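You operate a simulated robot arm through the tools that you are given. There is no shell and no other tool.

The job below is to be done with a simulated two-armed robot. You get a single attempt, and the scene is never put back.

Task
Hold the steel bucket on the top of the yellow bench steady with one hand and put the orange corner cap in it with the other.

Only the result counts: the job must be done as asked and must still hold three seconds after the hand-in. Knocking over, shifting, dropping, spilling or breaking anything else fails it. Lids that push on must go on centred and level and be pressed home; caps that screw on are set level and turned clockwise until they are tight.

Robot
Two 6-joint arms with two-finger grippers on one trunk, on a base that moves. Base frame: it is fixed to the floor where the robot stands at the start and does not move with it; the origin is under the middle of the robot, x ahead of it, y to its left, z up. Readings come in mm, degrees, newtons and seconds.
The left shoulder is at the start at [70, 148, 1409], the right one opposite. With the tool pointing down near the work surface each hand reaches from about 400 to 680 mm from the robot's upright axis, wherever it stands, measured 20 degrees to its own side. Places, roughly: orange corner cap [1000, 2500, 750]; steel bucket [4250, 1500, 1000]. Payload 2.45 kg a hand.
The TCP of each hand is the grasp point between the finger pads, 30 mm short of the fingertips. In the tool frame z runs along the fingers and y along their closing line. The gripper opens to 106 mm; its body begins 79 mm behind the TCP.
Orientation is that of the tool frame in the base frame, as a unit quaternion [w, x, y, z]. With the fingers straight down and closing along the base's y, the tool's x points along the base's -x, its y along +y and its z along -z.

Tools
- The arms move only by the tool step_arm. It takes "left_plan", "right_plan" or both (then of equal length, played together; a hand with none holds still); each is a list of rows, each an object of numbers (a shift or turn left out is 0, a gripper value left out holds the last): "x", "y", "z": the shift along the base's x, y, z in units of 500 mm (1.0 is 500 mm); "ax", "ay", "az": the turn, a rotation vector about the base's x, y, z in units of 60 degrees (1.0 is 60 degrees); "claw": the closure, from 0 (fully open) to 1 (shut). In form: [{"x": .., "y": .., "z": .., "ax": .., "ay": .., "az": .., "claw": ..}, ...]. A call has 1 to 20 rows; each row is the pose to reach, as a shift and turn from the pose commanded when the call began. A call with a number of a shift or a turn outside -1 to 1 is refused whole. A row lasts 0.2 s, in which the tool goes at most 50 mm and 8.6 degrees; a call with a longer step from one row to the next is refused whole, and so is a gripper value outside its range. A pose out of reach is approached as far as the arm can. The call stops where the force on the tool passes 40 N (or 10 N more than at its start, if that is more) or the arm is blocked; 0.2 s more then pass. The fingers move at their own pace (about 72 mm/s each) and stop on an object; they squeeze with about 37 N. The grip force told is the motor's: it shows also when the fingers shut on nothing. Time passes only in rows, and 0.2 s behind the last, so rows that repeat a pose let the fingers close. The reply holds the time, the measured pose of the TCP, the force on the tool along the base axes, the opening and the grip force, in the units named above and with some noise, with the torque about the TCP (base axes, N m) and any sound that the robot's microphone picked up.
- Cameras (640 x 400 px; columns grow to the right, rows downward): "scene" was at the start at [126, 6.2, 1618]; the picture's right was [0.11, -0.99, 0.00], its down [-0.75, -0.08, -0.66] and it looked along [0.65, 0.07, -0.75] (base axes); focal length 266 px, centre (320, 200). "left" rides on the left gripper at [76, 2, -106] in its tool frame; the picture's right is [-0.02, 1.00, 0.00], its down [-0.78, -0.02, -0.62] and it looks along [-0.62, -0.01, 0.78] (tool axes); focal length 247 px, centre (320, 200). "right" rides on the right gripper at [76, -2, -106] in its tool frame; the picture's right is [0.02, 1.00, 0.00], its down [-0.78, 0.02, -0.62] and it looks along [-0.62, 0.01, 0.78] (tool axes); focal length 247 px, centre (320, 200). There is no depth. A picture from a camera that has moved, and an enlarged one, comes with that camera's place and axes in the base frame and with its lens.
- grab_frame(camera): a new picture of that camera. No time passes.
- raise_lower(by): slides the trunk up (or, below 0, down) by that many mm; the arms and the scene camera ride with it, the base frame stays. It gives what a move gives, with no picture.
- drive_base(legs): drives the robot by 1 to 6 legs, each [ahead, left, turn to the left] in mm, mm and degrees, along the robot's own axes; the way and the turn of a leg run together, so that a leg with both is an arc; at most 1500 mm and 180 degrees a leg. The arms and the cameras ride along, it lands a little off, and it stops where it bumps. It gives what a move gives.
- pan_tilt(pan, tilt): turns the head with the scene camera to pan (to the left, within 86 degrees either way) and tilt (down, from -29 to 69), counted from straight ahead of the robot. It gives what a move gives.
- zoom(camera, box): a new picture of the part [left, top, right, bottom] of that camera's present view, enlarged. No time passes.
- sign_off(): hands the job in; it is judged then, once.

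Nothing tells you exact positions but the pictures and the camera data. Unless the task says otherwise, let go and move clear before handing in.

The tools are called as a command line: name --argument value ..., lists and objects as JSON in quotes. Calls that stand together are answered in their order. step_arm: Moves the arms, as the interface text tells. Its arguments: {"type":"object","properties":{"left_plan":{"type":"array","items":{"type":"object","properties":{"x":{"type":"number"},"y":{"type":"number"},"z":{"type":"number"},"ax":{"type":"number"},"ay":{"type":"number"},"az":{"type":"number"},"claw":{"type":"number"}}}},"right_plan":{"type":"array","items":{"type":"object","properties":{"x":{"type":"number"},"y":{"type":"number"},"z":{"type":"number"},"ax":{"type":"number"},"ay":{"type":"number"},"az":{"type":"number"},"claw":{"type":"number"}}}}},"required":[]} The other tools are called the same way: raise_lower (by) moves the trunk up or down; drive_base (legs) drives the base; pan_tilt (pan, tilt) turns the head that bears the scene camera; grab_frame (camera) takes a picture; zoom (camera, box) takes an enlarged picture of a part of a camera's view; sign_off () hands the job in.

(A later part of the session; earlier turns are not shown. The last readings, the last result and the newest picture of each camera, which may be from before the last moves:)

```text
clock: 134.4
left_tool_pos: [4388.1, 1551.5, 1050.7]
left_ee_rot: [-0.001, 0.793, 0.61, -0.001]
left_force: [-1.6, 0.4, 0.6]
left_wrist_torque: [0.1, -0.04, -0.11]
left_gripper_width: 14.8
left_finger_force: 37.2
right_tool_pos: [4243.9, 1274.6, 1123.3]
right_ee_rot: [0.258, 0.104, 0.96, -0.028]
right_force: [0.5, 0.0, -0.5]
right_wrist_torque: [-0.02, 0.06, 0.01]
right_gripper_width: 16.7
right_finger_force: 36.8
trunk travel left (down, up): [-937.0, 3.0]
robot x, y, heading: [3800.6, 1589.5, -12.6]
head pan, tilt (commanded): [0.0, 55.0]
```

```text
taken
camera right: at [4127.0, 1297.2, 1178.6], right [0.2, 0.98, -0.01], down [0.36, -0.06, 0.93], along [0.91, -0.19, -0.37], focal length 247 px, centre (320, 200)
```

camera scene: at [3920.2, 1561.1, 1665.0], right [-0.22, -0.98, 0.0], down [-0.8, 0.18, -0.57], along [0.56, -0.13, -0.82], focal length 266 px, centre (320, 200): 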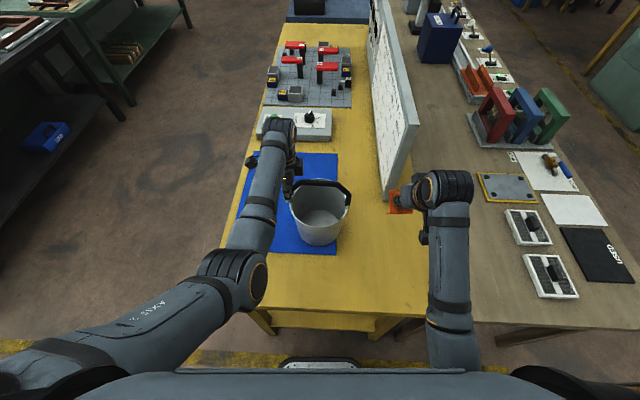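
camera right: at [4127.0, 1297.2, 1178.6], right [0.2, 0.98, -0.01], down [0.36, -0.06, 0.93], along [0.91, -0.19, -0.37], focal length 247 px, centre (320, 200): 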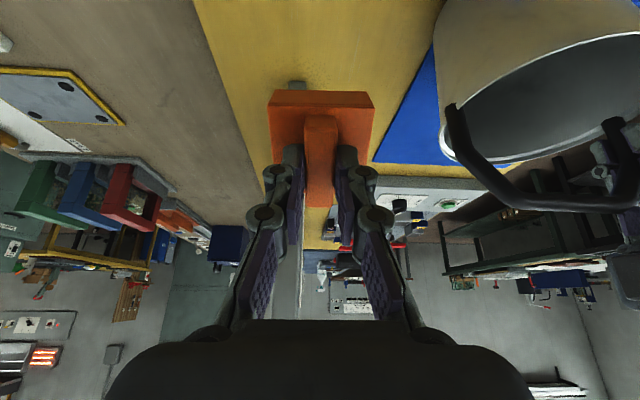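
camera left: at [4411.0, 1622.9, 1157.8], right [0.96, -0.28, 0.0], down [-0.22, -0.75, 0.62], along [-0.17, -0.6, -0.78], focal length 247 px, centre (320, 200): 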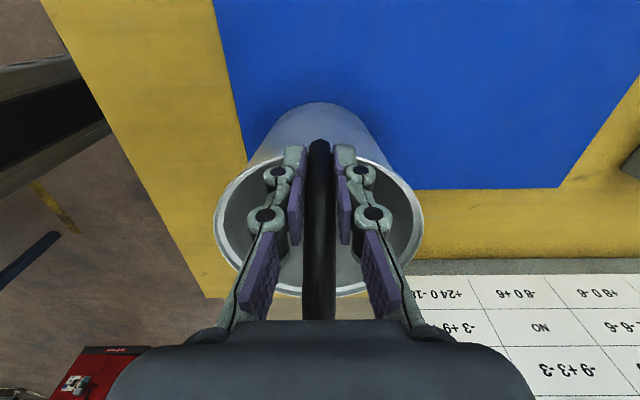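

The tilt works. I'll keep the cap back from the hoop while moving sideways, bring it in front of the bucket above the rim, and then check.

step_arm --right_plan '[{"x": -0.046, "y": 0.079, "z": -0.006}, {"x": -0.03, "y": 0.155, "z": -0.006}, {"x": -0.012, "y": 0.235, "z": -0.006}, {"x": 0.007, "y": 0.32, "z": -0.006}, {"x": 0.029, "y": 0.415, "z": -0.006}, {"x": 0.029, "y": 0.415, "z": -0.006}]'

grab_frame --camera "right"

zoom --camera "scene" --box '[220, 130, 420, 270]'

grab_frame --camera "left"

```text
clock: 135.0
left_tool_pos: [4387.9, 1551.6, 1052.5]
left_ee_rot: [-0.001, 0.793, 0.609, 0.001]
left_force: [-0.5, 1.7, 1.4]
left_wrist_torque: [0.18, -0.27, 0.08]
left_gripper_width: 14.9
left_finger_force: 37.3
right_tool_pos: [4215.3, 1266.8, 1117.0]
right_ee_rot: [0.25, 0.067, 0.958, -0.122]
right_force: [0.1, 0.4, -0.7]
right_wrist_torque: [0.03, 0.0, 0.01]
right_gripper_width: 17.2
right_finger_force: 37.4
right hand out of reach, approached as far as the arm can: row 2, 3
trunk travel left (down, up): [-937.0, 3.0]
robot x, y, heading: [3801.0, 1588.5, -12.9]
head pan, tilt (commanded): [0.0, 55.0]
stopped in row 3 (right hand): the arm was blocked; the commanded pose is now the measured one
```

```text
taken
camera right: at [4101.0, 1297.9, 1170.2], right [0.17, 0.96, -0.21], down [0.4, 0.13, 0.91], along [0.9, -0.24, -0.36], focal length 247 px, centre (320, 200)
```

right: 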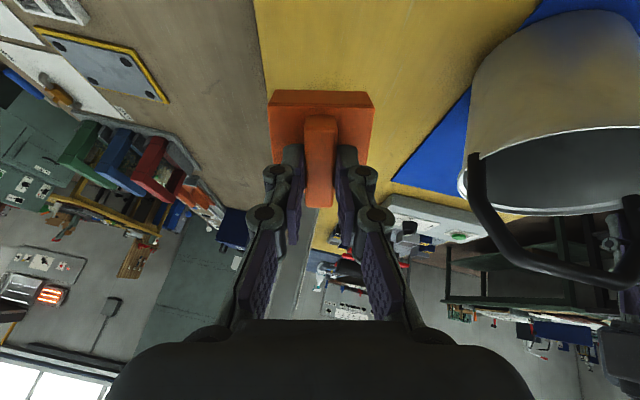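

```text
2.86 times, centred on (320, 200) of scene
camera zoom: at [3918.3, 1560.0, 1665.2], right [-0.22, -0.98, 0.0], down [-0.8, 0.18, -0.57], along [0.56, -0.12, -0.82], focal length 759 px, centre (320, 200)
```

zoom: 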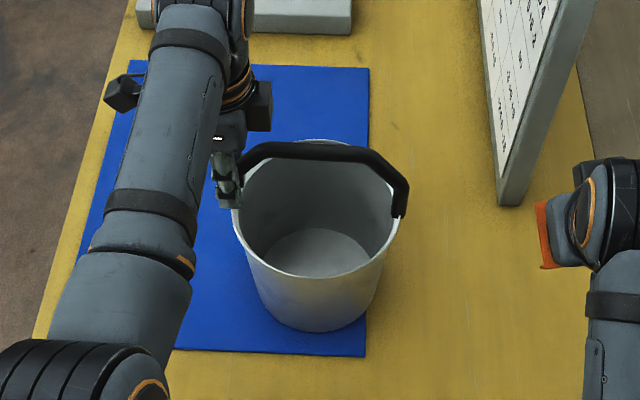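

```text
taken
camera left: at [4409.3, 1623.2, 1158.4], right [0.96, -0.28, 0.0], down [-0.22, -0.75, 0.62], along [-0.17, -0.59, -0.79], focal length 247 px, centre (320, 200)
```

left: 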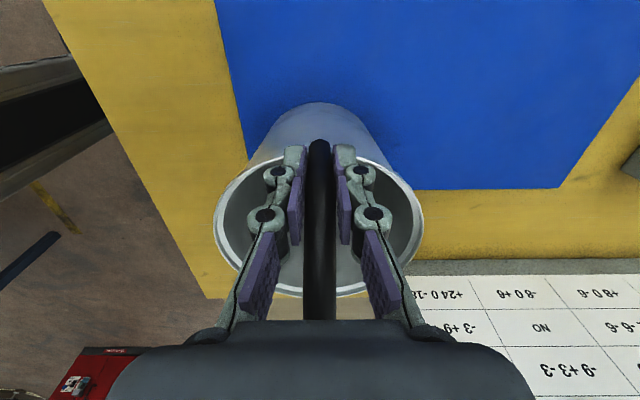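

The 30° tilt at that height folded the arm past its reach, so it stopped well clear of the bucket with the left hold unchanged. I'll ease forward, reduce the tilt to 15°, and straighten the hand.

step_arm --right_plan '[{"x": 0.03, "y": 0.006, "z": 0.0, "ax": 0.04, "ay": 0.035, "az": -0.008}, {"x": 0.055, "y": 0.012, "z": -0.005, "ax": 0.12, "ay": 0.105, "az": -0.023}, {"x": 0.066, "y": 0.012, "z": -0.01, "ax": 0.19, "ay": 0.168, "az": -0.037}, {"x": 0.066, "y": 0.012, "z": -0.01, "ax": 0.2385, "ay": 0.211, "az": -0.0467}, {"x": 0.066, "y": 0.012, "z": -0.01, "ax": 0.2385, "ay": 0.211, "az": -0.0467}]'

grab_frame --camera "right"

```text
clock: 136.2
left_tool_pos: [4388.5, 1551.3, 1051.2]
left_ee_rot: [0.0, 0.793, 0.609, 0.001]
left_force: [-3.1, 1.2, 2.6]
left_wrist_torque: [-0.18, -0.09, -0.13]
left_gripper_width: 15.3
left_finger_force: 36.5
right_tool_pos: [4251.0, 1273.2, 1111.4]
right_ee_rot: [0.128, 0.108, 0.986, -0.015]
right_force: [0.2, 0.5, -0.2]
right_wrist_torque: [-0.01, 0.01, -0.03]
right_gripper_width: 16.9
right_finger_force: 37.3
trunk travel left (down, up): [-937.0, 3.0]
robot x, y, heading: [3803.6, 1585.5, -12.7]
head pan, tilt (commanded): [0.0, 55.0]
```

```text
taken
camera right: at [4151.3, 1293.6, 1196.1], right [0.2, 0.98, -0.01], down [0.59, -0.11, 0.8], along [0.78, -0.16, -0.6], focal length 247 px, centre (320, 200)
```

right: 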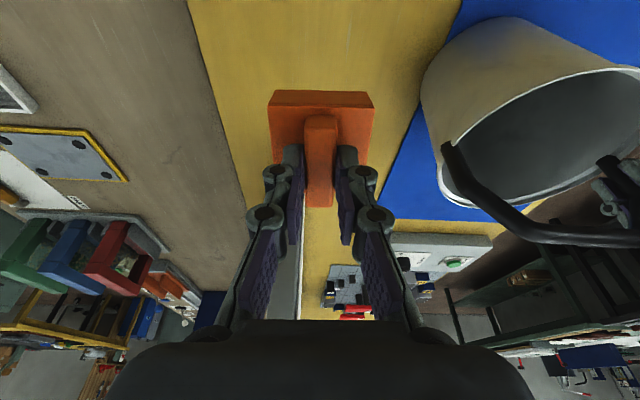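

The hand is now tilted 15° and held square. I'll slide the cap sideways in front of the hoop, above the near rim.

step_arm --right_plan '[{"x": -0.008, "y": 0.002}, {"x": 0.01, "y": 0.083}, {"x": 0.028, "y": 0.164}, {"x": 0.046, "y": 0.245}, {"x": 0.064, "y": 0.326}, {"x": 0.082, "y": 0.407}, {"x": 0.082, "y": 0.407}]'

grab_frame --camera "right"

grab_frame --camera "scene"

grab_frame --camera "left"

```text
clock: 137.1
left_tool_pos: [4388.3, 1550.6, 1051.3]
left_ee_rot: [-0.001, 0.792, 0.61, 0.003]
left_force: [0.2, 3.4, 1.7]
left_wrist_torque: [0.22, -0.28, 0.05]
left_gripper_width: 15.3
left_finger_force: 37.4
right_tool_pos: [4250.0, 1266.9, 1100.7]
right_ee_rot: [0.116, 0.115, 0.979, -0.118]
right_force: [-0.1, -0.2, -0.6]
right_wrist_torque: [-0.02, 0.0, 0.0]
right_gripper_width: 16.8
right_finger_force: 37.1
right hand out of reach, approached as far as the arm can: row 4
trunk travel left (down, up): [-937.0, 3.0]
robot x, y, heading: [3804.8, 1587.3, -12.7]
head pan, tilt (commanded): [0.0, 55.0]
stopped in row 4 (right hand): the arm was blocked; the commanded pose is now the measured one
```

```text
taken
camera right: at [4156.2, 1306.4, 1182.4], right [0.23, 0.95, -0.21], down [0.62, 0.02, 0.78], along [0.75, -0.31, -0.59], focal length 247 px, centre (320, 200)
```

right: 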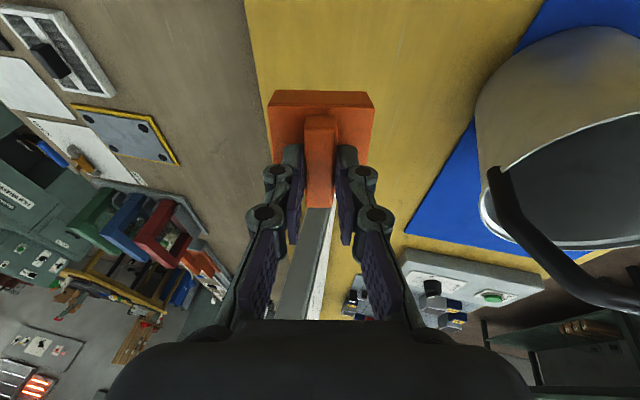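

```text
taken
camera scene: at [3918.3, 1559.1, 1665.1], right [-0.22, -0.98, 0.0], down [-0.8, 0.18, -0.57], along [0.56, -0.12, -0.82], focal length 266 px, centre (320, 200)
```

scene: 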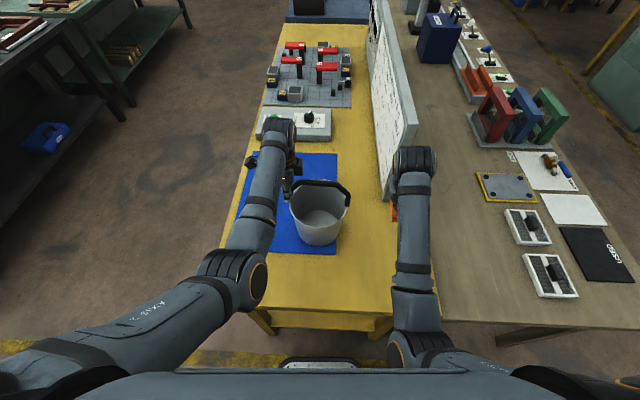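

```text
taken
camera left: at [4409.4, 1622.5, 1158.8], right [0.96, -0.28, 0.0], down [-0.22, -0.76, 0.62], along [-0.17, -0.59, -0.79], focal length 247 px, centre (320, 200)
```

left: 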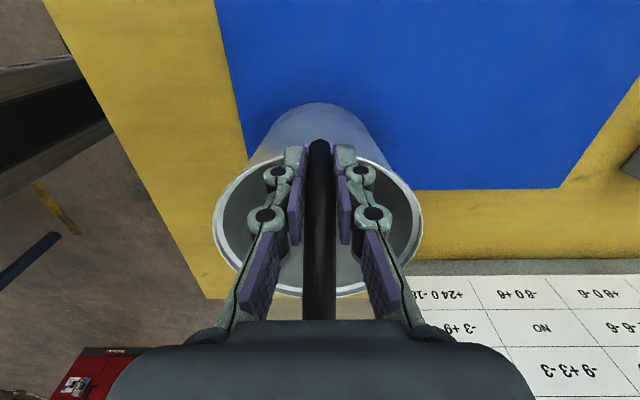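

The sideways path went too close to my right shoulder for a tilted wrist; the hand only twisted in place and touched nothing. I'll bring the hand upright first, which reaches farther, and cross with no tilt.

step_arm --right_plan '[{"x": 0.006, "y": 0.002, "z": -0.01, "ax": 0.083, "ay": 0.066, "az": 0.005}, {"x": 0.012, "y": 0.004, "z": -0.02, "ax": 0.166, "ay": 0.131, "az": 0.011}, {"x": 0.0166, "y": 0.0066, "z": -0.02, "ax": 0.249, "ay": 0.197, "az": 0.0165}, {"x": 0.0166, "y": 0.0066, "z": -0.02, "ax": 0.249, "ay": 0.197, "az": 0.0165}, {"x": 0.0166, "y": 0.0066, "z": -0.02, "ax": 0.249, "ay": 0.197, "az": 0.0165}]'

grab_frame --camera "right"

grab_frame --camera "scene"

```text
clock: 138.3
left_tool_pos: [4387.0, 1550.7, 1051.6]
left_ee_rot: [-0.001, 0.793, 0.609, 0.0]
left_force: [-2.6, 1.9, 2.5]
left_wrist_torque: [0.0, -0.17, -0.1]
left_gripper_width: 15.4
left_finger_force: 36.9
right_tool_pos: [4259.0, 1271.8, 1090.1]
right_ee_rot: [-0.001, 0.107, 0.994, 0.002]
right_force: [-0.4, 0.5, 0.0]
right_wrist_torque: [0.0, 0.04, 0.0]
right_gripper_width: 16.7
right_finger_force: 37.0
trunk travel left (down, up): [-937.0, 3.0]
robot x, y, heading: [3802.1, 1589.6, -12.8]
head pan, tilt (commanded): [0.0, 55.0]
```

```text
taken
camera right: at [4184.7, 1285.9, 1197.4], right [0.19, 0.98, 0.0], down [0.77, -0.15, 0.62], along [0.61, -0.12, -0.78], focal length 247 px, centre (320, 200)
```

right: 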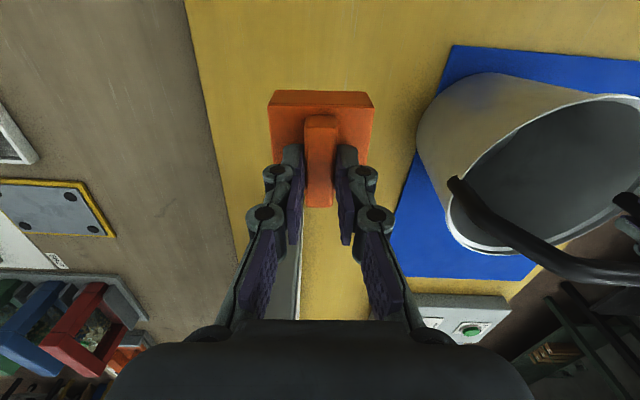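

```text
taken
camera scene: at [3919.4, 1561.6, 1665.0], right [-0.22, -0.98, 0.0], down [-0.8, 0.18, -0.57], along [0.56, -0.13, -0.82], focal length 266 px, centre (320, 200)
```

scene: 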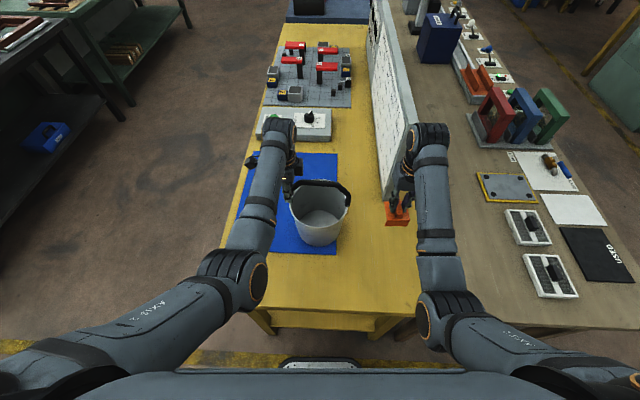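

The hand is upright again and the cap still sits squarely in the grip. I'll cross partway first to make sure the reach holds.

step_arm --right_plan '[{"x": 0.007, "y": 0.031, "z": 0.01}, {"x": 0.014, "y": 0.063, "z": 0.02}, {"x": 0.021, "y": 0.094, "z": 0.02}, {"x": 0.028, "y": 0.125, "z": 0.02}, {"x": 0.028, "y": 0.125, "z": 0.02}]'

```text
clock: 139.5
left_tool_pos: [4387.9, 1551.0, 1051.1]
left_ee_rot: [-0.003, 0.794, 0.609, 0.001]
left_force: [-0.5, 3.2, 2.8]
left_wrist_torque: [0.14, -0.15, -0.06]
left_gripper_width: 15.4
left_finger_force: 37.3
right_tool_pos: [4273.1, 1334.9, 1100.0]
right_ee_rot: [0.0, 0.108, 0.994, 0.002]
right_force: [-0.8, 0.6, -0.3]
right_wrist_torque: [-0.01, -0.02, -0.01]
right_gripper_width: 16.8
right_finger_force: 36.6
trunk travel left (down, up): [-937.0, 3.0]
robot x, y, heading: [3800.7, 1587.1, -12.7]
head pan, tilt (commanded): [0.0, 55.0]
```

Reach is fine with the hand upright. I'll continue to the front of the bucket, still above the rim, then look from all cameras.

step_arm --right_plan '[{"x": 0.0141, "y": 0.0635}, {"x": 0.0282, "y": 0.127}, {"x": 0.0423, "y": 0.19}, {"x": 0.0564, "y": 0.2538}, {"x": 0.0564, "y": 0.2538}]'

grab_frame --camera "right"

zoom --camera "scene" --box '[210, 110, 410, 260]'

grab_frame --camera "left"

```text
clock: 140.2
left_tool_pos: [4388.3, 1550.5, 1051.3]
left_ee_rot: [-0.001, 0.793, 0.609, 0.001]
left_force: [-1.8, 2.1, 1.2]
left_wrist_torque: [-0.19, -0.05, -0.15]
left_gripper_width: 15.2
left_finger_force: 37.2
right_tool_pos: [4274.3, 1306.3, 1082.3]
right_ee_rot: [-0.01, 0.142, 0.987, -0.079]
right_force: [0.6, -0.5, -0.9]
right_wrist_torque: [0.01, 0.03, 0.03]
right_gripper_width: 16.7
right_finger_force: 37.1
right hand out of reach, approached as far as the arm can: row 3
trunk travel left (down, up): [-937.0, 3.0]
robot x, y, heading: [3807.4, 1588.5, -12.4]
head pan, tilt (commanded): [0.0, 55.0]
stopped in row 3 (right hand): the arm was blocked; the commanded pose is now the measured one
```

```text
taken
camera right: at [4205.7, 1341.8, 1189.2], right [0.26, 0.95, -0.16], down [0.78, -0.11, 0.61], along [0.57, -0.28, -0.78], focal length 247 px, centre (320, 200)
```

right: 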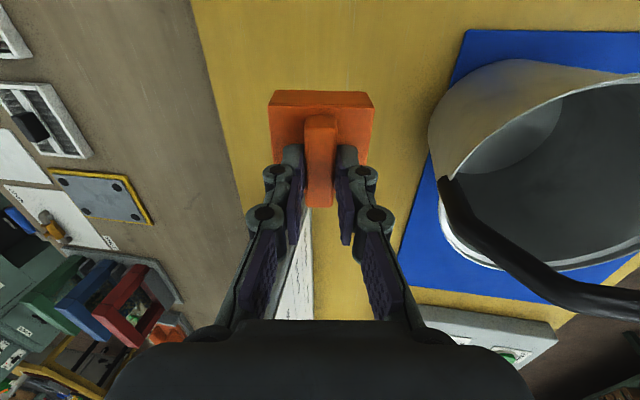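

```text
2.67 times, centred on (310, 185) of scene
camera zoom: at [3919.6, 1561.0, 1665.0], right [-0.22, -0.98, 0.0], down [-0.8, 0.18, -0.57], along [0.56, -0.13, -0.82], focal length 708 px, centre (347, 240)
```

zoom: 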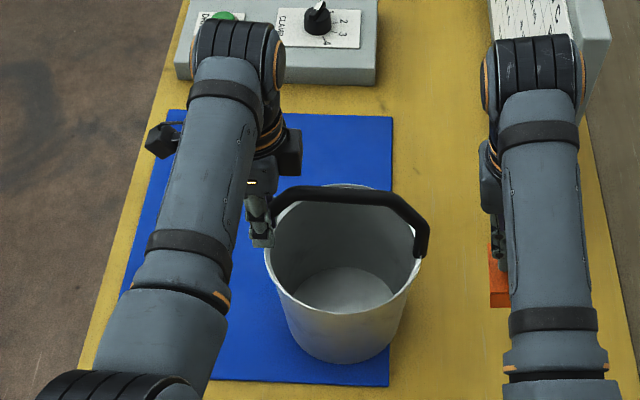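

```text
taken
camera left: at [4410.2, 1623.1, 1158.2], right [0.96, -0.28, 0.0], down [-0.22, -0.75, 0.62], along [-0.17, -0.59, -0.78], focal length 247 px, centre (320, 200)
```

left: 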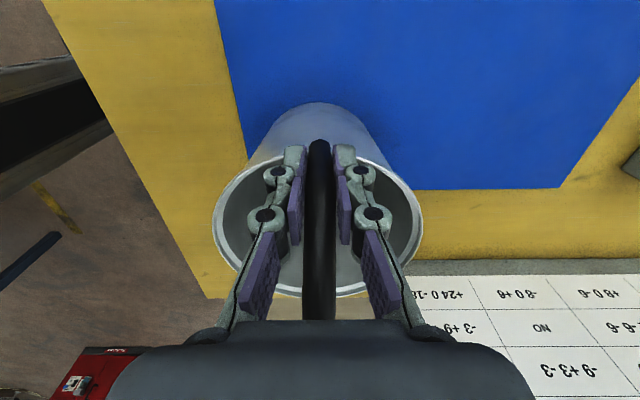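

The right arm can't fold this far inward at this height from where I stand, though nothing has been touched. I'll let go of the bucket gently, back the robot up about 60 mm for more working room, and take hold again.

step_arm --left_plan '[{"claw": 0.85}, {"claw": 0.7}, {"claw": 0.55}, {"claw": 0.5}, {"claw": 0.5}, {"claw": 0.5}]'

grab_frame --camera "left"

```text
clock: 141.6
left_tool_pos: [4389.3, 1551.2, 1051.0]
left_ee_rot: [-0.001, 0.793, 0.609, 0.0]
left_force: [0.7, 0.3, 0.1]
left_wrist_torque: [0.01, 0.01, 0.0]
left_gripper_width: 53.1
left_finger_force: 0.2
right_tool_pos: [4274.2, 1306.7, 1083.4]
right_ee_rot: [-0.012, 0.142, 0.987, -0.078]
right_force: [-0.2, -0.5, -0.5]
right_wrist_torque: [-0.01, 0.01, 0.04]
right_gripper_width: 16.9
right_finger_force: 37.1
trunk travel left (down, up): [-937.0, 3.0]
robot x, y, heading: [3801.2, 1590.6, -12.6]
head pan, tilt (commanded): [0.0, 55.0]
```

```text
taken
camera left: at [4410.8, 1622.8, 1157.7], right [0.96, -0.28, 0.0], down [-0.22, -0.75, 0.62], along [-0.17, -0.59, -0.79], focal length 247 px, centre (320, 200)
```

left: 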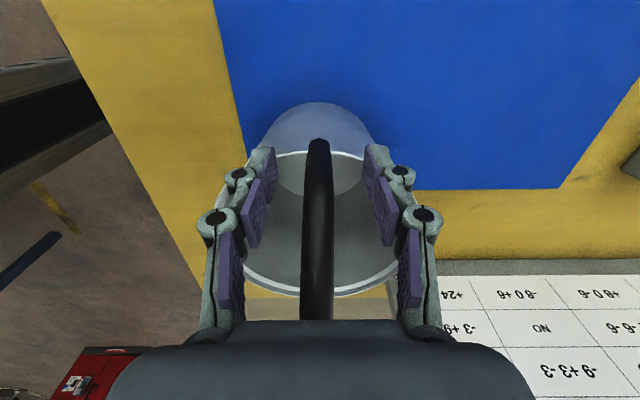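

The bucket stands unmoved after release. I'll move the left hand out sideways, straighten the right hand, and back the base up 60 mm.

step_arm --left_plan '[{"x": 0.012, "y": 0.045}, {"x": 0.024, "y": 0.09}, {"x": 0.036, "y": 0.135}, {"x": 0.036, "y": 0.135}]' --right_plan '[{"x": -0.006, "y": -0.03, "ax": 0.07, "ay": -0.019, "az": 0.033}, {"x": -0.013, "y": -0.058, "ax": 0.1456, "ay": -0.0388, "az": 0.066}, {"x": -0.013, "y": -0.058, "ax": 0.1456, "ay": -0.0388, "az": 0.066}, {"x": -0.013, "y": -0.058, "ax": 0.1456, "ay": -0.0388, "az": 0.066}]'

drive_base --legs '[[-60, 0, 0]]'

grab_frame --camera "left"

grab_frame --camera "right"

zoom --camera "scene" --box '[210, 110, 410, 260]'

```text
clock: 142.6
left_tool_pos: [4408.4, 1619.4, 1050.8]
left_ee_rot: [-0.001, 0.793, 0.609, 0.0]
left_force: [-0.1, -0.6, 0.2]
left_wrist_torque: [-0.02, 0.0, 0.02]
left_gripper_width: 53.0
left_finger_force: 0.0
right_tool_pos: [4268.4, 1279.0, 1082.0]
right_ee_rot: [0.0, 0.108, 0.994, 0.0]
right_force: [-0.3, 0.4, -0.3]
right_wrist_torque: [0.01, -0.01, -0.03]
right_gripper_width: 16.7
right_finger_force: 37.2
trunk travel left (down, up): [-937.0, 3.0]
robot x, y, heading: [3804.0, 1589.0, -12.5]
head pan, tilt (commanded): [0.0, 55.0]
```

```text
clock: 143.5
left_tool_pos: [4356.4, 1629.3, 1047.4]
left_ee_rot: [-0.004, 0.793, 0.609, -0.002]
left_force: [1.0, -0.1, -0.1]
left_wrist_torque: [0.04, 0.09, 0.0]
left_gripper_width: 53.0
left_finger_force: 0.1
right_tool_pos: [4216.9, 1288.8, 1078.0]
right_ee_rot: [-0.004, 0.108, 0.994, 0.001]
right_force: [1.1, -1.1, -1.0]
right_wrist_torque: [0.01, 0.05, 0.02]
right_gripper_width: 16.6
right_finger_force: 37.0
trunk travel left (down, up): [-937.0, 3.0]
robot x, y, heading: [3747.2, 1605.2, -12.8]
head pan, tilt (commanded): [0.0, 55.0]
```

```text
taken
camera left: at [4379.5, 1701.1, 1153.2], right [0.96, -0.28, -0.01], down [-0.21, -0.76, 0.62], along [-0.18, -0.59, -0.78], focal length 247 px, centre (320, 200)
```

left: 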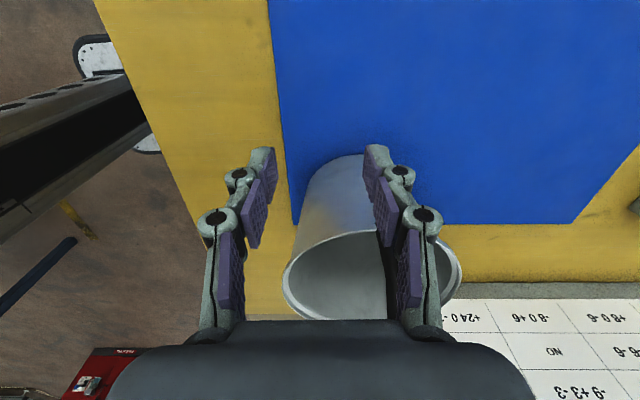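

```text
taken
camera right: at [4143.8, 1303.3, 1185.3], right [0.19, 0.98, 0.0], down [0.77, -0.15, 0.62], along [0.6, -0.12, -0.79], focal length 247 px, centre (320, 200)
```

right: 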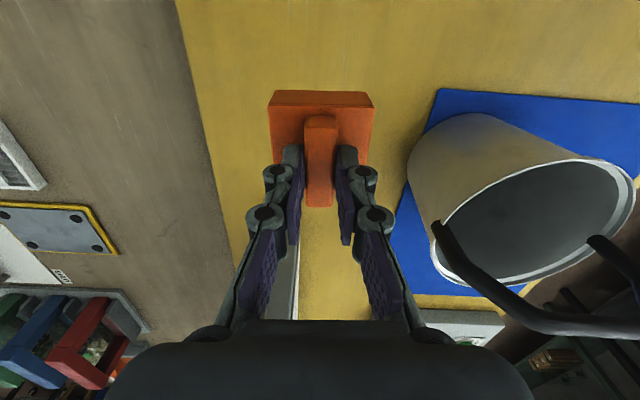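

```text
2.67 times, centred on (310, 185) of scene
camera zoom: at [3874.5, 1570.8, 1663.8], right [-0.22, -0.98, 0.0], down [-0.8, 0.18, -0.57], along [0.55, -0.12, -0.82], focal length 708 px, centre (347, 240)
```

zoom: 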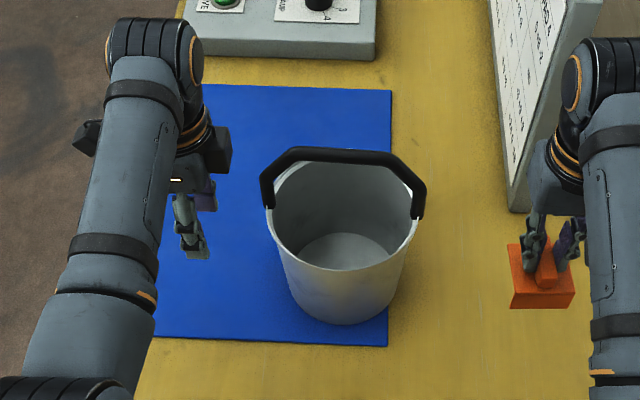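

I'm now about 634 mm from the bucket centre with more room. I'll test the right arm first: lean it slightly outward and back, so the wrist stays on its own side, still clear of the bucket.

step_arm --right_plan '[{"x": 0.015, "y": -0.003, "z": 0.02, "ax": 0.05, "ay": -0.058}, {"x": 0.03, "y": -0.007, "z": 0.04, "ax": 0.12, "ay": -0.139}, {"x": 0.045, "y": -0.01, "z": 0.056, "ax": 0.19, "ay": -0.22}, {"x": 0.0586, "y": -0.0132, "z": 0.056, "ax": 0.265, "ay": -0.306}, {"x": 0.0586, "y": -0.0132, "z": 0.056, "ax": 0.265, "ay": -0.306}]'

grab_frame --camera "scene"

grab_frame --camera "right"

```text
clock: 144.7
left_tool_pos: [4351.5, 1631.1, 1050.6]
left_ee_rot: [-0.002, 0.794, 0.609, 0.0]
left_force: [1.1, -0.6, -0.1]
left_wrist_torque: [-0.02, 0.03, 0.0]
left_gripper_width: 53.0
left_finger_force: 0.0
right_tool_pos: [4239.8, 1285.1, 1109.3]
right_ee_rot: [0.143, 0.105, 0.972, 0.154]
right_force: [0.2, -0.2, -0.8]
right_wrist_torque: [0.0, 0.09, 0.01]
right_gripper_width: 16.7
right_finger_force: 36.9
trunk travel left (down, up): [-937.0, 3.0]
robot x, y, heading: [3745.3, 1602.3, -12.6]
head pan, tilt (commanded): [0.0, 55.0]
```

```text
taken
camera scene: at [3865.1, 1573.2, 1664.7], right [-0.22, -0.98, 0.0], down [-0.8, 0.18, -0.57], along [0.56, -0.13, -0.82], focal length 266 px, centre (320, 200)
```

scene: 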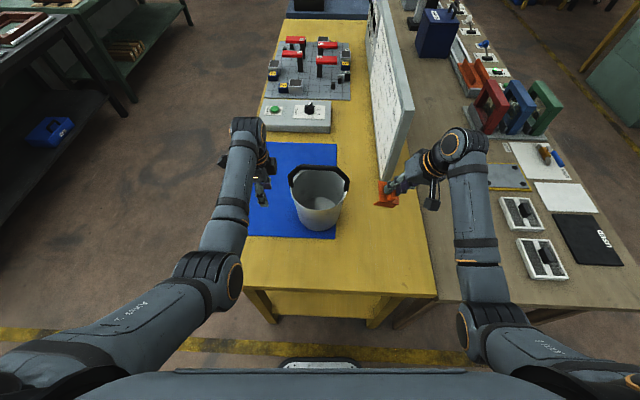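

```text
taken
camera right: at [4135.7, 1272.3, 1187.4], right [0.14, 0.94, 0.33], down [0.54, -0.35, 0.76], along [0.83, 0.07, -0.56], focal length 247 px, centre (320, 200)
```

right: 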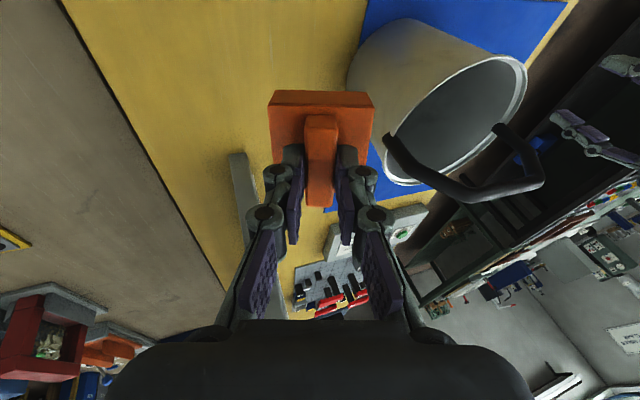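

The leaned pose is good, with the wrist well outside and the cap forward. I'll approach sideways in small increments to confirm reach before coming over the bucket.

step_arm --right_plan '[{"x": 0.012, "y": 0.055}, {"x": 0.025, "y": 0.11}, {"x": 0.037, "y": 0.166}, {"x": 0.037, "y": 0.166}]'

step_arm --right_plan '[{"x": 0.011, "y": 0.049}, {"x": 0.011, "y": 0.049}]'

grab_frame --camera "right"

zoom --camera "scene" --box '[220, 110, 440, 260]'

```text
clock: 145.7
left_tool_pos: [4349.9, 1630.2, 1051.6]
left_ee_rot: [-0.002, 0.793, 0.609, 0.001]
left_force: [-0.8, -0.4, -0.1]
left_wrist_torque: [0.05, -0.01, 0.02]
left_gripper_width: 52.9
left_finger_force: 0.1
right_tool_pos: [4257.6, 1368.8, 1110.0]
right_ee_rot: [0.144, 0.106, 0.972, 0.154]
right_force: [-0.1, -0.5, -0.7]
right_wrist_torque: [-0.01, -0.04, 0.01]
right_gripper_width: 16.7
right_finger_force: 37.3
trunk travel left (down, up): [-937.0, 3.0]
robot x, y, heading: [3743.4, 1605.3, -12.6]
head pan, tilt (commanded): [0.0, 55.0]
```

```text
clock: 146.3
left_tool_pos: [4349.7, 1631.8, 1051.1]
left_ee_rot: [-0.001, 0.793, 0.609, 0.0]
left_force: [0.4, 0.3, -1.4]
left_wrist_torque: [0.03, 0.02, 0.03]
left_gripper_width: 53.3
left_finger_force: 0.1
right_tool_pos: [4264.0, 1392.7, 1110.2]
right_ee_rot: [0.142, 0.106, 0.972, 0.154]
right_force: [0.1, -0.7, -0.8]
right_wrist_torque: [0.03, 0.0, 0.01]
right_gripper_width: 17.0
right_finger_force: 37.5
trunk travel left (down, up): [-937.0, 3.0]
robot x, y, heading: [3747.1, 1606.8, -12.3]
head pan, tilt (commanded): [0.0, 55.0]
```

```text
taken
camera right: at [4158.9, 1380.4, 1188.1], right [0.14, 0.94, 0.32], down [0.54, -0.35, 0.76], along [0.83, 0.07, -0.56], focal length 247 px, centre (320, 200)
```

right: 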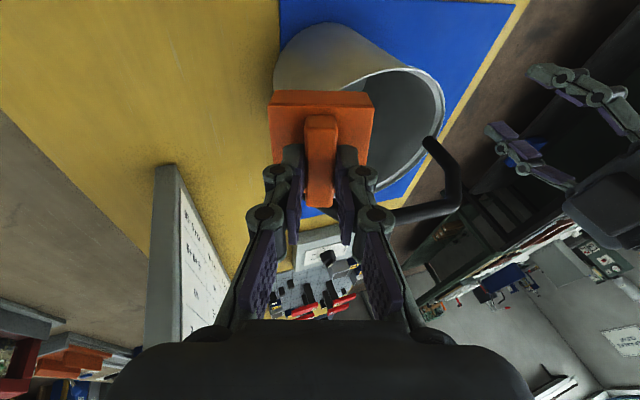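

```text
2.67 times, centred on (330, 185) of scene
camera zoom: at [3862.6, 1573.3, 1664.9], right [-0.22, -0.98, 0.0], down [-0.8, 0.18, -0.57], along [0.56, -0.13, -0.82], focal length 708 px, centre (293, 240)
```

zoom: 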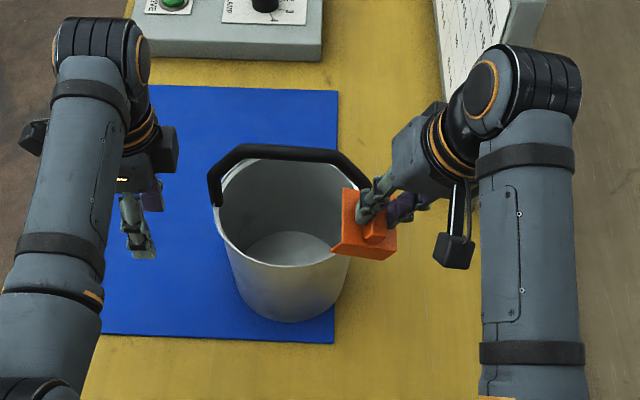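

The crossing works with the wrist leaning outward. I'll continue in two small steps to the hover point in front of the hoop, above the near rim.

step_arm --right_plan '[{"x": 0.008, "y": 0.035}, {"x": 0.016, "y": 0.07}, {"x": 0.016, "y": 0.07}]'

step_arm --right_plan '[{"x": 0.008, "y": 0.035}, {"x": 0.016, "y": 0.07}, {"x": 0.016, "y": 0.07}]'

grab_frame --camera "right"

zoom --camera "scene" --box '[220, 110, 440, 260]'

grab_frame --camera "left"

```text
clock: 147.3
left_tool_pos: [4350.3, 1631.0, 1050.7]
left_ee_rot: [-0.003, 0.793, 0.609, 0.0]
left_force: [-0.1, 0.6, 0.4]
left_wrist_torque: [-0.03, -0.01, -0.02]
left_gripper_width: 53.1
left_finger_force: 0.1
right_tool_pos: [4265.7, 1379.7, 1098.5]
right_ee_rot: [0.141, 0.116, 0.977, 0.107]
right_force: [-0.2, 0.5, 0.2]
right_wrist_torque: [-0.03, 0.01, 0.01]
right_gripper_width: 16.9
right_finger_force: 37.4
trunk travel left (down, up): [-937.0, 3.0]
robot x, y, heading: [3741.4, 1600.9, -12.5]
head pan, tilt (commanded): [0.0, 55.0]
stopped in row 3 (right hand): the arm was blocked; the commanded pose is now the measured one
```

```text
clock: 148.3
left_tool_pos: [4350.5, 1630.5, 1052.2]
left_ee_rot: [-0.001, 0.793, 0.61, 0.0]
left_force: [-0.9, -0.5, 0.3]
left_wrist_torque: [-0.01, -0.03, -0.01]
left_gripper_width: 52.7
left_finger_force: 0.1
right_tool_pos: [4265.8, 1355.8, 1085.4]
right_ee_rot: [0.139, 0.128, 0.981, 0.053]
right_force: [-0.2, 0.5, -0.5]
right_wrist_torque: [0.02, 0.02, 0.0]
right_gripper_width: 16.9
right_finger_force: 37.6
trunk travel left (down, up): [-937.0, 3.0]
robot x, y, heading: [3744.4, 1606.8, -12.6]
head pan, tilt (commanded): [0.0, 55.0]
stopped in row 3 (right hand): the arm was blocked; the commanded pose is now the measured one
```

```text
taken
camera right: at [4164.6, 1366.9, 1168.4], right [0.22, 0.97, 0.13], down [0.55, -0.23, 0.8], along [0.8, -0.1, -0.59], focal length 247 px, centre (320, 200)
```

right: 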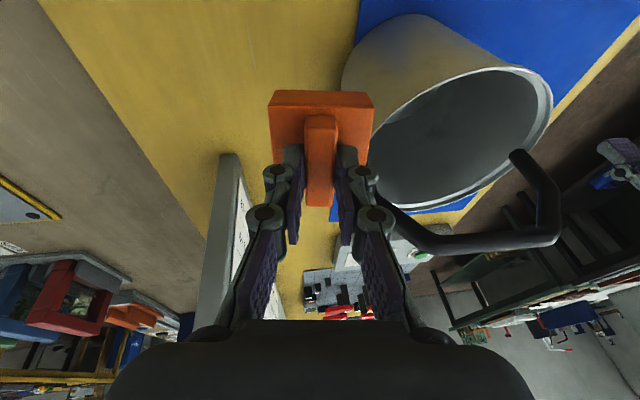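

```text
2.67 times, centred on (330, 185) of scene
camera zoom: at [3862.8, 1573.4, 1664.9], right [-0.22, -0.98, 0.0], down [-0.8, 0.18, -0.57], along [0.56, -0.13, -0.82], focal length 708 px, centre (293, 240)
```

zoom: 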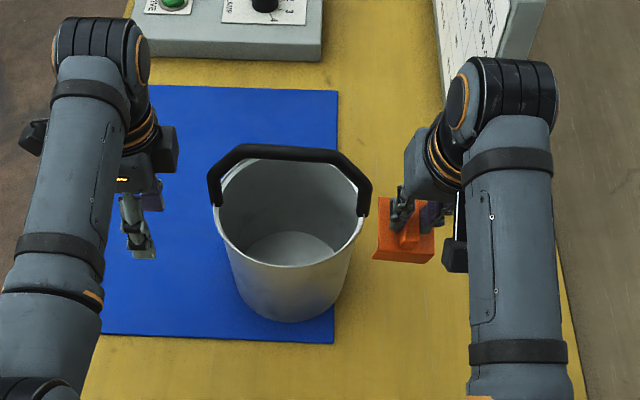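

```text
taken
camera left: at [4371.7, 1702.7, 1158.0], right [0.96, -0.28, 0.0], down [-0.22, -0.75, 0.62], along [-0.17, -0.59, -0.78], focal length 247 px, centre (320, 200)
```

left: 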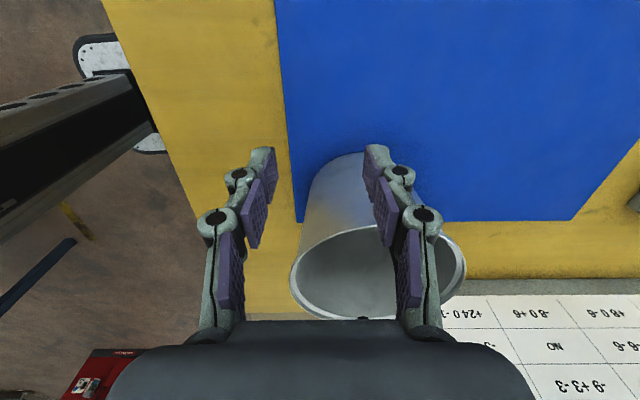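

The right arm was blocked again even though nothing touches the hand, so some other link must be limiting. I'll look down at the right elbow and shoulder to see what it is.

pan_tilt --pan -30 --tilt 69

grab_frame --camera "scene"

pan_tilt --pan 30 --tilt 69

grab_frame --camera "scene"

```text
clock: 149.3
left_tool_pos: [4349.9, 1630.9, 1052.1]
left_ee_rot: [-0.002, 0.794, 0.609, 0.001]
left_force: [1.0, 0.9, 0.2]
left_wrist_torque: [0.01, 0.02, 0.02]
left_gripper_width: 53.0
left_finger_force: 0.0
right_tool_pos: [4266.2, 1356.8, 1085.9]
right_ee_rot: [0.138, 0.129, 0.981, 0.052]
right_force: [-0.1, -0.2, 0.1]
right_wrist_torque: [0.04, 0.01, 0.0]
right_gripper_width: 17.0
right_finger_force: 36.9
trunk travel left (down, up): [-937.0, 3.0]
robot x, y, heading: [3747.0, 1597.2, -12.7]
head pan, tilt (commanded): [-30.0, 68.8]
```

```text
taken
camera scene: at [3833.7, 1551.4, 1649.5], right [-0.68, -0.74, 0.0], down [-0.69, 0.63, -0.36], along [0.27, -0.25, -0.93], focal length 266 px, centre (320, 200)
```

scene: 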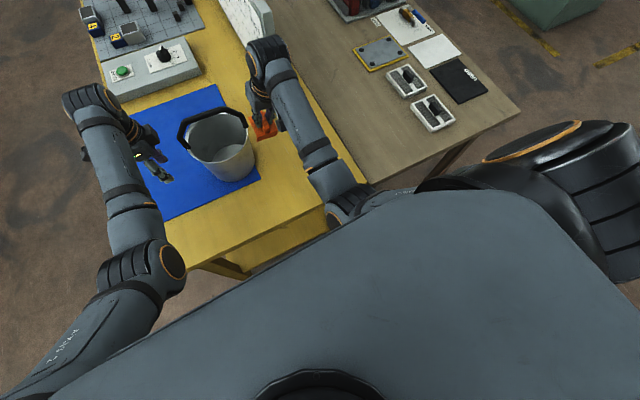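

```text
clock: 150.6
left_tool_pos: [4348.6, 1630.2, 1051.1]
left_ee_rot: [-0.001, 0.793, 0.609, 0.001]
left_force: [-0.4, 0.6, 1.2]
left_wrist_torque: [-0.02, 0.0, -0.03]
left_gripper_width: 53.1
left_finger_force: 0.1
right_tool_pos: [4265.2, 1356.4, 1086.4]
right_ee_rot: [0.139, 0.128, 0.981, 0.052]
right_force: [0.1, 0.8, -0.2]
right_wrist_torque: [-0.01, 0.01, -0.03]
right_gripper_width: 16.7
right_finger_force: 37.0
trunk travel left (down, up): [-937.0, 3.0]
robot x, y, heading: [3748.1, 1598.9, -12.5]
head pan, tilt (commanded): [30.0, 68.8]
```

```text
taken
camera scene: at [3845.9, 1605.8, 1649.5], right [0.3, -0.95, 0.0], down [-0.89, -0.28, -0.36], along [0.35, 0.11, -0.93], focal length 266 px, centre (320, 200)
```

scene: 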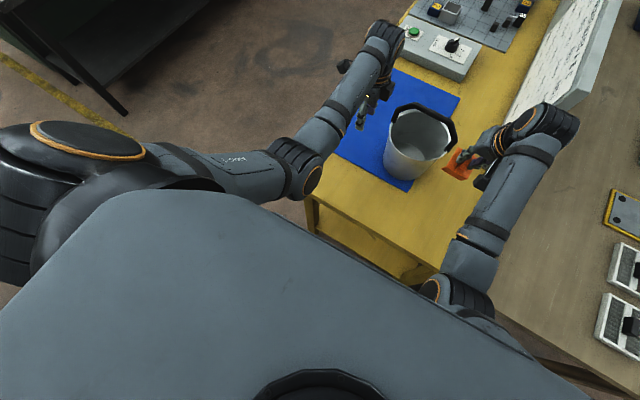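

My right elbow comes up against my chest when the hand folds inward at this distance. Leaning the hand 30° sideways with no backward tilt should keep the elbow clear. First I'll retake the bucket with the left hand, moving forward beside it and checking alignment.

step_arm --left_plan '[{"x": 0.04, "y": -0.011, "claw": 0.3}, {"x": 0.08, "y": -0.021, "claw": 0.3}, {"x": 0.1136, "y": -0.0304, "claw": 0.3}, {"x": 0.1136, "y": -0.0304, "claw": 0.3}]'

pan_tilt --pan 0 --tilt 55

grab_frame --camera "left"

```text
clock: 151.6
left_tool_pos: [4407.8, 1615.7, 1051.1]
left_ee_rot: [-0.001, 0.793, 0.609, 0.0]
left_force: [-0.3, 0.6, 0.1]
left_wrist_torque: [-0.01, 0.0, 0.02]
left_gripper_width: 74.3
left_finger_force: 0.1
right_tool_pos: [4265.3, 1356.3, 1085.1]
right_ee_rot: [0.137, 0.129, 0.981, 0.052]
right_force: [-0.5, 0.6, -1.2]
right_wrist_torque: [-0.02, -0.04, -0.03]
right_gripper_width: 17.0
right_finger_force: 36.9
trunk travel left (down, up): [-937.0, 3.0]
robot x, y, heading: [3749.0, 1601.1, -12.4]
head pan, tilt (commanded): [30.0, 68.8]
```

```text
clock: 152.5
left_tool_pos: [4407.1, 1615.8, 1050.6]
left_ee_rot: [-0.001, 0.793, 0.609, 0.001]
left_force: [-0.2, 0.6, -0.2]
left_wrist_torque: [0.0, -0.02, 0.04]
left_gripper_width: 74.2
left_finger_force: 0.1
right_tool_pos: [4266.2, 1356.8, 1085.9]
right_ee_rot: [0.138, 0.128, 0.981, 0.053]
right_force: [-0.5, 0.2, -0.8]
right_wrist_torque: [-0.02, 0.02, 0.0]
right_gripper_width: 16.9
right_finger_force: 37.2
trunk travel left (down, up): [-937.0, 3.0]
robot x, y, heading: [3743.8, 1602.5, -12.4]
head pan, tilt (commanded): [0.0, 55.0]
```

```text
taken
camera left: at [4428.8, 1687.5, 1157.8], right [0.96, -0.28, 0.0], down [-0.22, -0.75, 0.62], along [-0.17, -0.59, -0.79], focal length 247 px, centre (320, 200)
```

left: 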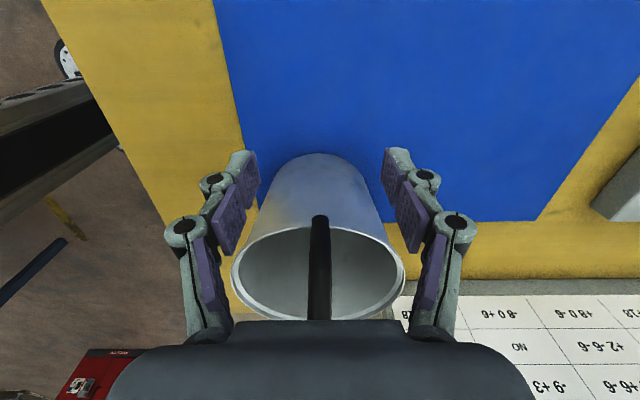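

The hoop leg lines up exactly with the finger centre, 65 mm inward. I'll move in over the leg, then close.

step_arm --left_plan '[{"x": -0.011, "y": -0.042}, {"x": -0.0225, "y": -0.0845}, {"x": -0.0338, "y": -0.1266}, {"x": -0.0338, "y": -0.1266}]'

grab_frame --camera "left"

```text
clock: 153.5
left_tool_pos: [4389.7, 1552.0, 1051.9]
left_ee_rot: [-0.001, 0.793, 0.609, 0.001]
left_force: [-0.3, -0.4, -0.1]
left_wrist_torque: [-0.01, 0.0, 0.02]
left_gripper_width: 74.1
left_finger_force: 0.0
right_tool_pos: [4266.2, 1357.0, 1086.2]
right_ee_rot: [0.138, 0.127, 0.981, 0.052]
right_force: [-0.7, -0.1, 0.1]
right_wrist_torque: [-0.01, 0.01, 0.01]
right_gripper_width: 16.5
right_finger_force: 36.9
trunk travel left (down, up): [-937.0, 3.0]
robot x, y, heading: [3746.5, 1601.0, -12.7]
head pan, tilt (commanded): [0.0, 55.0]
```

```text
taken
camera left: at [4412.3, 1624.0, 1157.6], right [0.96, -0.28, 0.0], down [-0.22, -0.75, 0.62], along [-0.17, -0.59, -0.79], focal length 247 px, centre (320, 200)
```

left: 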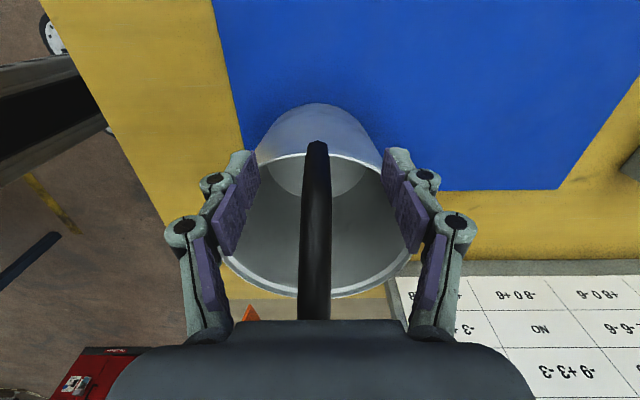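

The left hand straddles the leg, within reach. Before closing, I'll take the right hand outward, raise it and set the 30° sideways lean.

step_arm --right_plan '[{"x": -0.001, "y": -0.04, "z": 0.012}, {"x": -0.002, "y": -0.08, "z": 0.024, "ax": 0.1027, "ay": 0.037, "az": 0.0263}, {"x": -0.004, "y": -0.124, "z": 0.036, "ax": 0.2054, "ay": 0.0739, "az": 0.0526}, {"x": -0.005, "y": -0.124, "z": 0.044, "ax": 0.3081, "ay": 0.1109, "az": 0.0789}, {"x": -0.005, "y": -0.124, "z": 0.044, "ax": 0.4108, "ay": 0.1478, "az": 0.1052}, {"x": -0.005, "y": -0.124, "z": 0.044, "ax": 0.4108, "ay": 0.1478, "az": 0.1052}]' --left_plan '[{"x": -0.004, "y": 0.001}, {"x": -0.004, "y": 0.001}, {"x": -0.004, "y": 0.001}, {"x": -0.004, "y": 0.001}, {"x": -0.004, "y": 0.001}, {"x": -0.004, "y": 0.001}]'

grab_frame --camera "scene"

grab_frame --camera "right"

```text
clock: 154.9
left_tool_pos: [4388.7, 1552.6, 1051.0]
left_ee_rot: [-0.002, 0.793, 0.609, 0.0]
left_force: [-1.0, 0.6, -0.2]
left_wrist_torque: [-0.02, 0.0, -0.03]
left_gripper_width: 74.0
left_finger_force: 0.1
right_tool_pos: [4262.9, 1295.0, 1109.0]
right_ee_rot: [0.029, 0.104, 0.96, 0.259]
right_force: [-0.3, 0.1, -0.8]
right_wrist_torque: [-0.01, 0.02, -0.01]
right_gripper_width: 16.9
right_finger_force: 37.5
trunk travel left (down, up): [-937.0, 3.0]
robot x, y, heading: [3745.7, 1602.7, -12.5]
head pan, tilt (commanded): [0.0, 55.0]
```

```text
taken
camera scene: at [3862.9, 1572.9, 1664.9], right [-0.22, -0.98, 0.0], down [-0.8, 0.18, -0.57], along [0.56, -0.13, -0.82], focal length 266 px, centre (320, 200)
```

scene: 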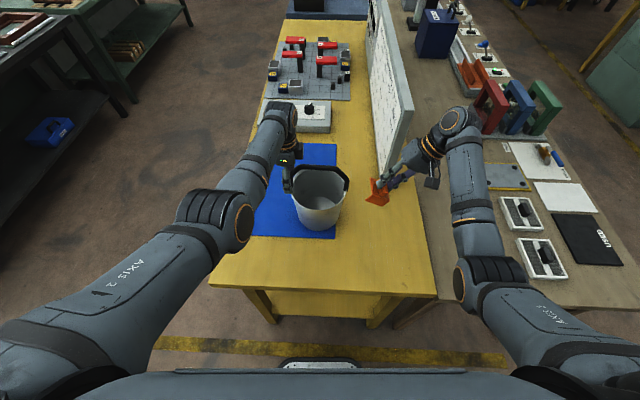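

```text
taken
camera right: at [4176.8, 1257.1, 1199.4], right [0.16, 0.85, 0.5], down [0.7, -0.46, 0.55], along [0.69, 0.26, -0.67], focal length 247 px, centre (320, 200)
```

right: 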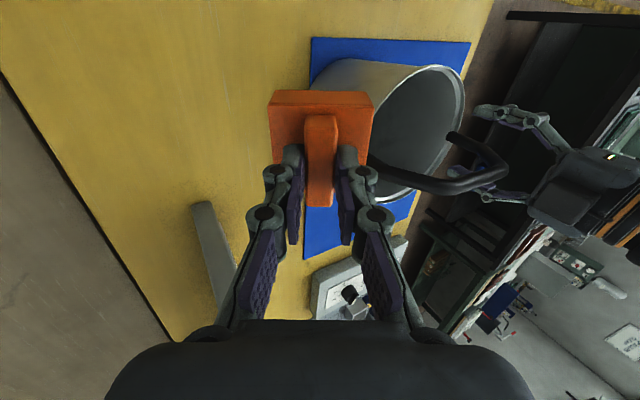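

The right arm is now in a comfortable pose with the elbow well out. I'll slide inward in front of the hoop, in stages.

step_arm --right_plan '[{"x": 0.0131, "y": 0.0586}, {"x": 0.0262, "y": 0.1171}, {"x": 0.0393, "y": 0.1757}, {"x": 0.0393, "y": 0.1757}]'

step_arm --right_plan '[{"x": 0.0087, "y": 0.039}, {"x": 0.0153, "y": 0.0683}, {"x": 0.0153, "y": 0.0683}]'

zoom --camera "scene" --box '[220, 110, 440, 260]'

grab_frame --camera "right"

```text
clock: 155.9
left_tool_pos: [4388.5, 1552.9, 1051.6]
left_ee_rot: [-0.001, 0.793, 0.609, 0.001]
left_force: [0.3, 0.2, 0.5]
left_wrist_torque: [0.0, 0.0, 0.03]
left_gripper_width: 74.2
left_finger_force: 0.1
right_tool_pos: [4282.2, 1382.2, 1108.5]
right_ee_rot: [0.029, 0.105, 0.96, 0.259]
right_force: [0.7, 0.2, 0.4]
right_wrist_torque: [-0.02, 0.0, 0.03]
right_gripper_width: 17.1
right_finger_force: 37.1
trunk travel left (down, up): [-937.0, 3.0]
robot x, y, heading: [3743.3, 1600.7, -12.5]
head pan, tilt (commanded): [0.0, 55.0]
```

```text
clock: 156.7
left_tool_pos: [4389.2, 1552.6, 1050.8]
left_ee_rot: [-0.003, 0.793, 0.61, 0.001]
left_force: [0.0, -0.7, 0.1]
left_wrist_torque: [0.01, 0.0, 0.01]
left_gripper_width: 74.2
left_finger_force: 0.1
right_tool_pos: [4289.1, 1416.4, 1107.2]
right_ee_rot: [0.028, 0.104, 0.96, 0.259]
right_force: [0.5, -0.3, -0.1]
right_wrist_torque: [0.01, 0.02, -0.01]
right_gripper_width: 16.8
right_finger_force: 37.0
trunk travel left (down, up): [-937.0, 3.0]
robot x, y, heading: [3744.4, 1598.8, -12.5]
head pan, tilt (commanded): [0.0, 55.0]
```

```text
2.67 times, centred on (330, 185) of scene
camera zoom: at [3862.7, 1572.2, 1664.9], right [-0.22, -0.98, 0.0], down [-0.8, 0.18, -0.57], along [0.56, -0.12, -0.82], focal length 708 px, centre (293, 240)
```

zoom: 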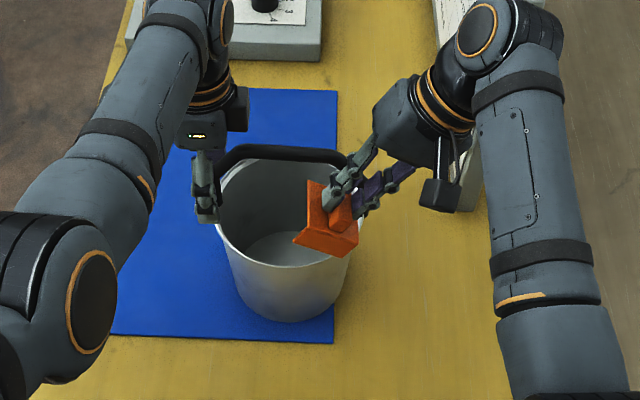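

```text
taken
camera right: at [4203.9, 1379.1, 1198.8], right [0.16, 0.85, 0.5], down [0.7, -0.46, 0.55], along [0.7, 0.26, -0.67], focal length 247 px, centre (320, 200)
```

right: 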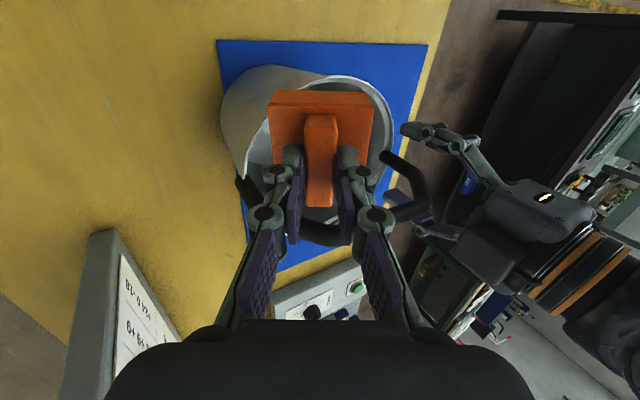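

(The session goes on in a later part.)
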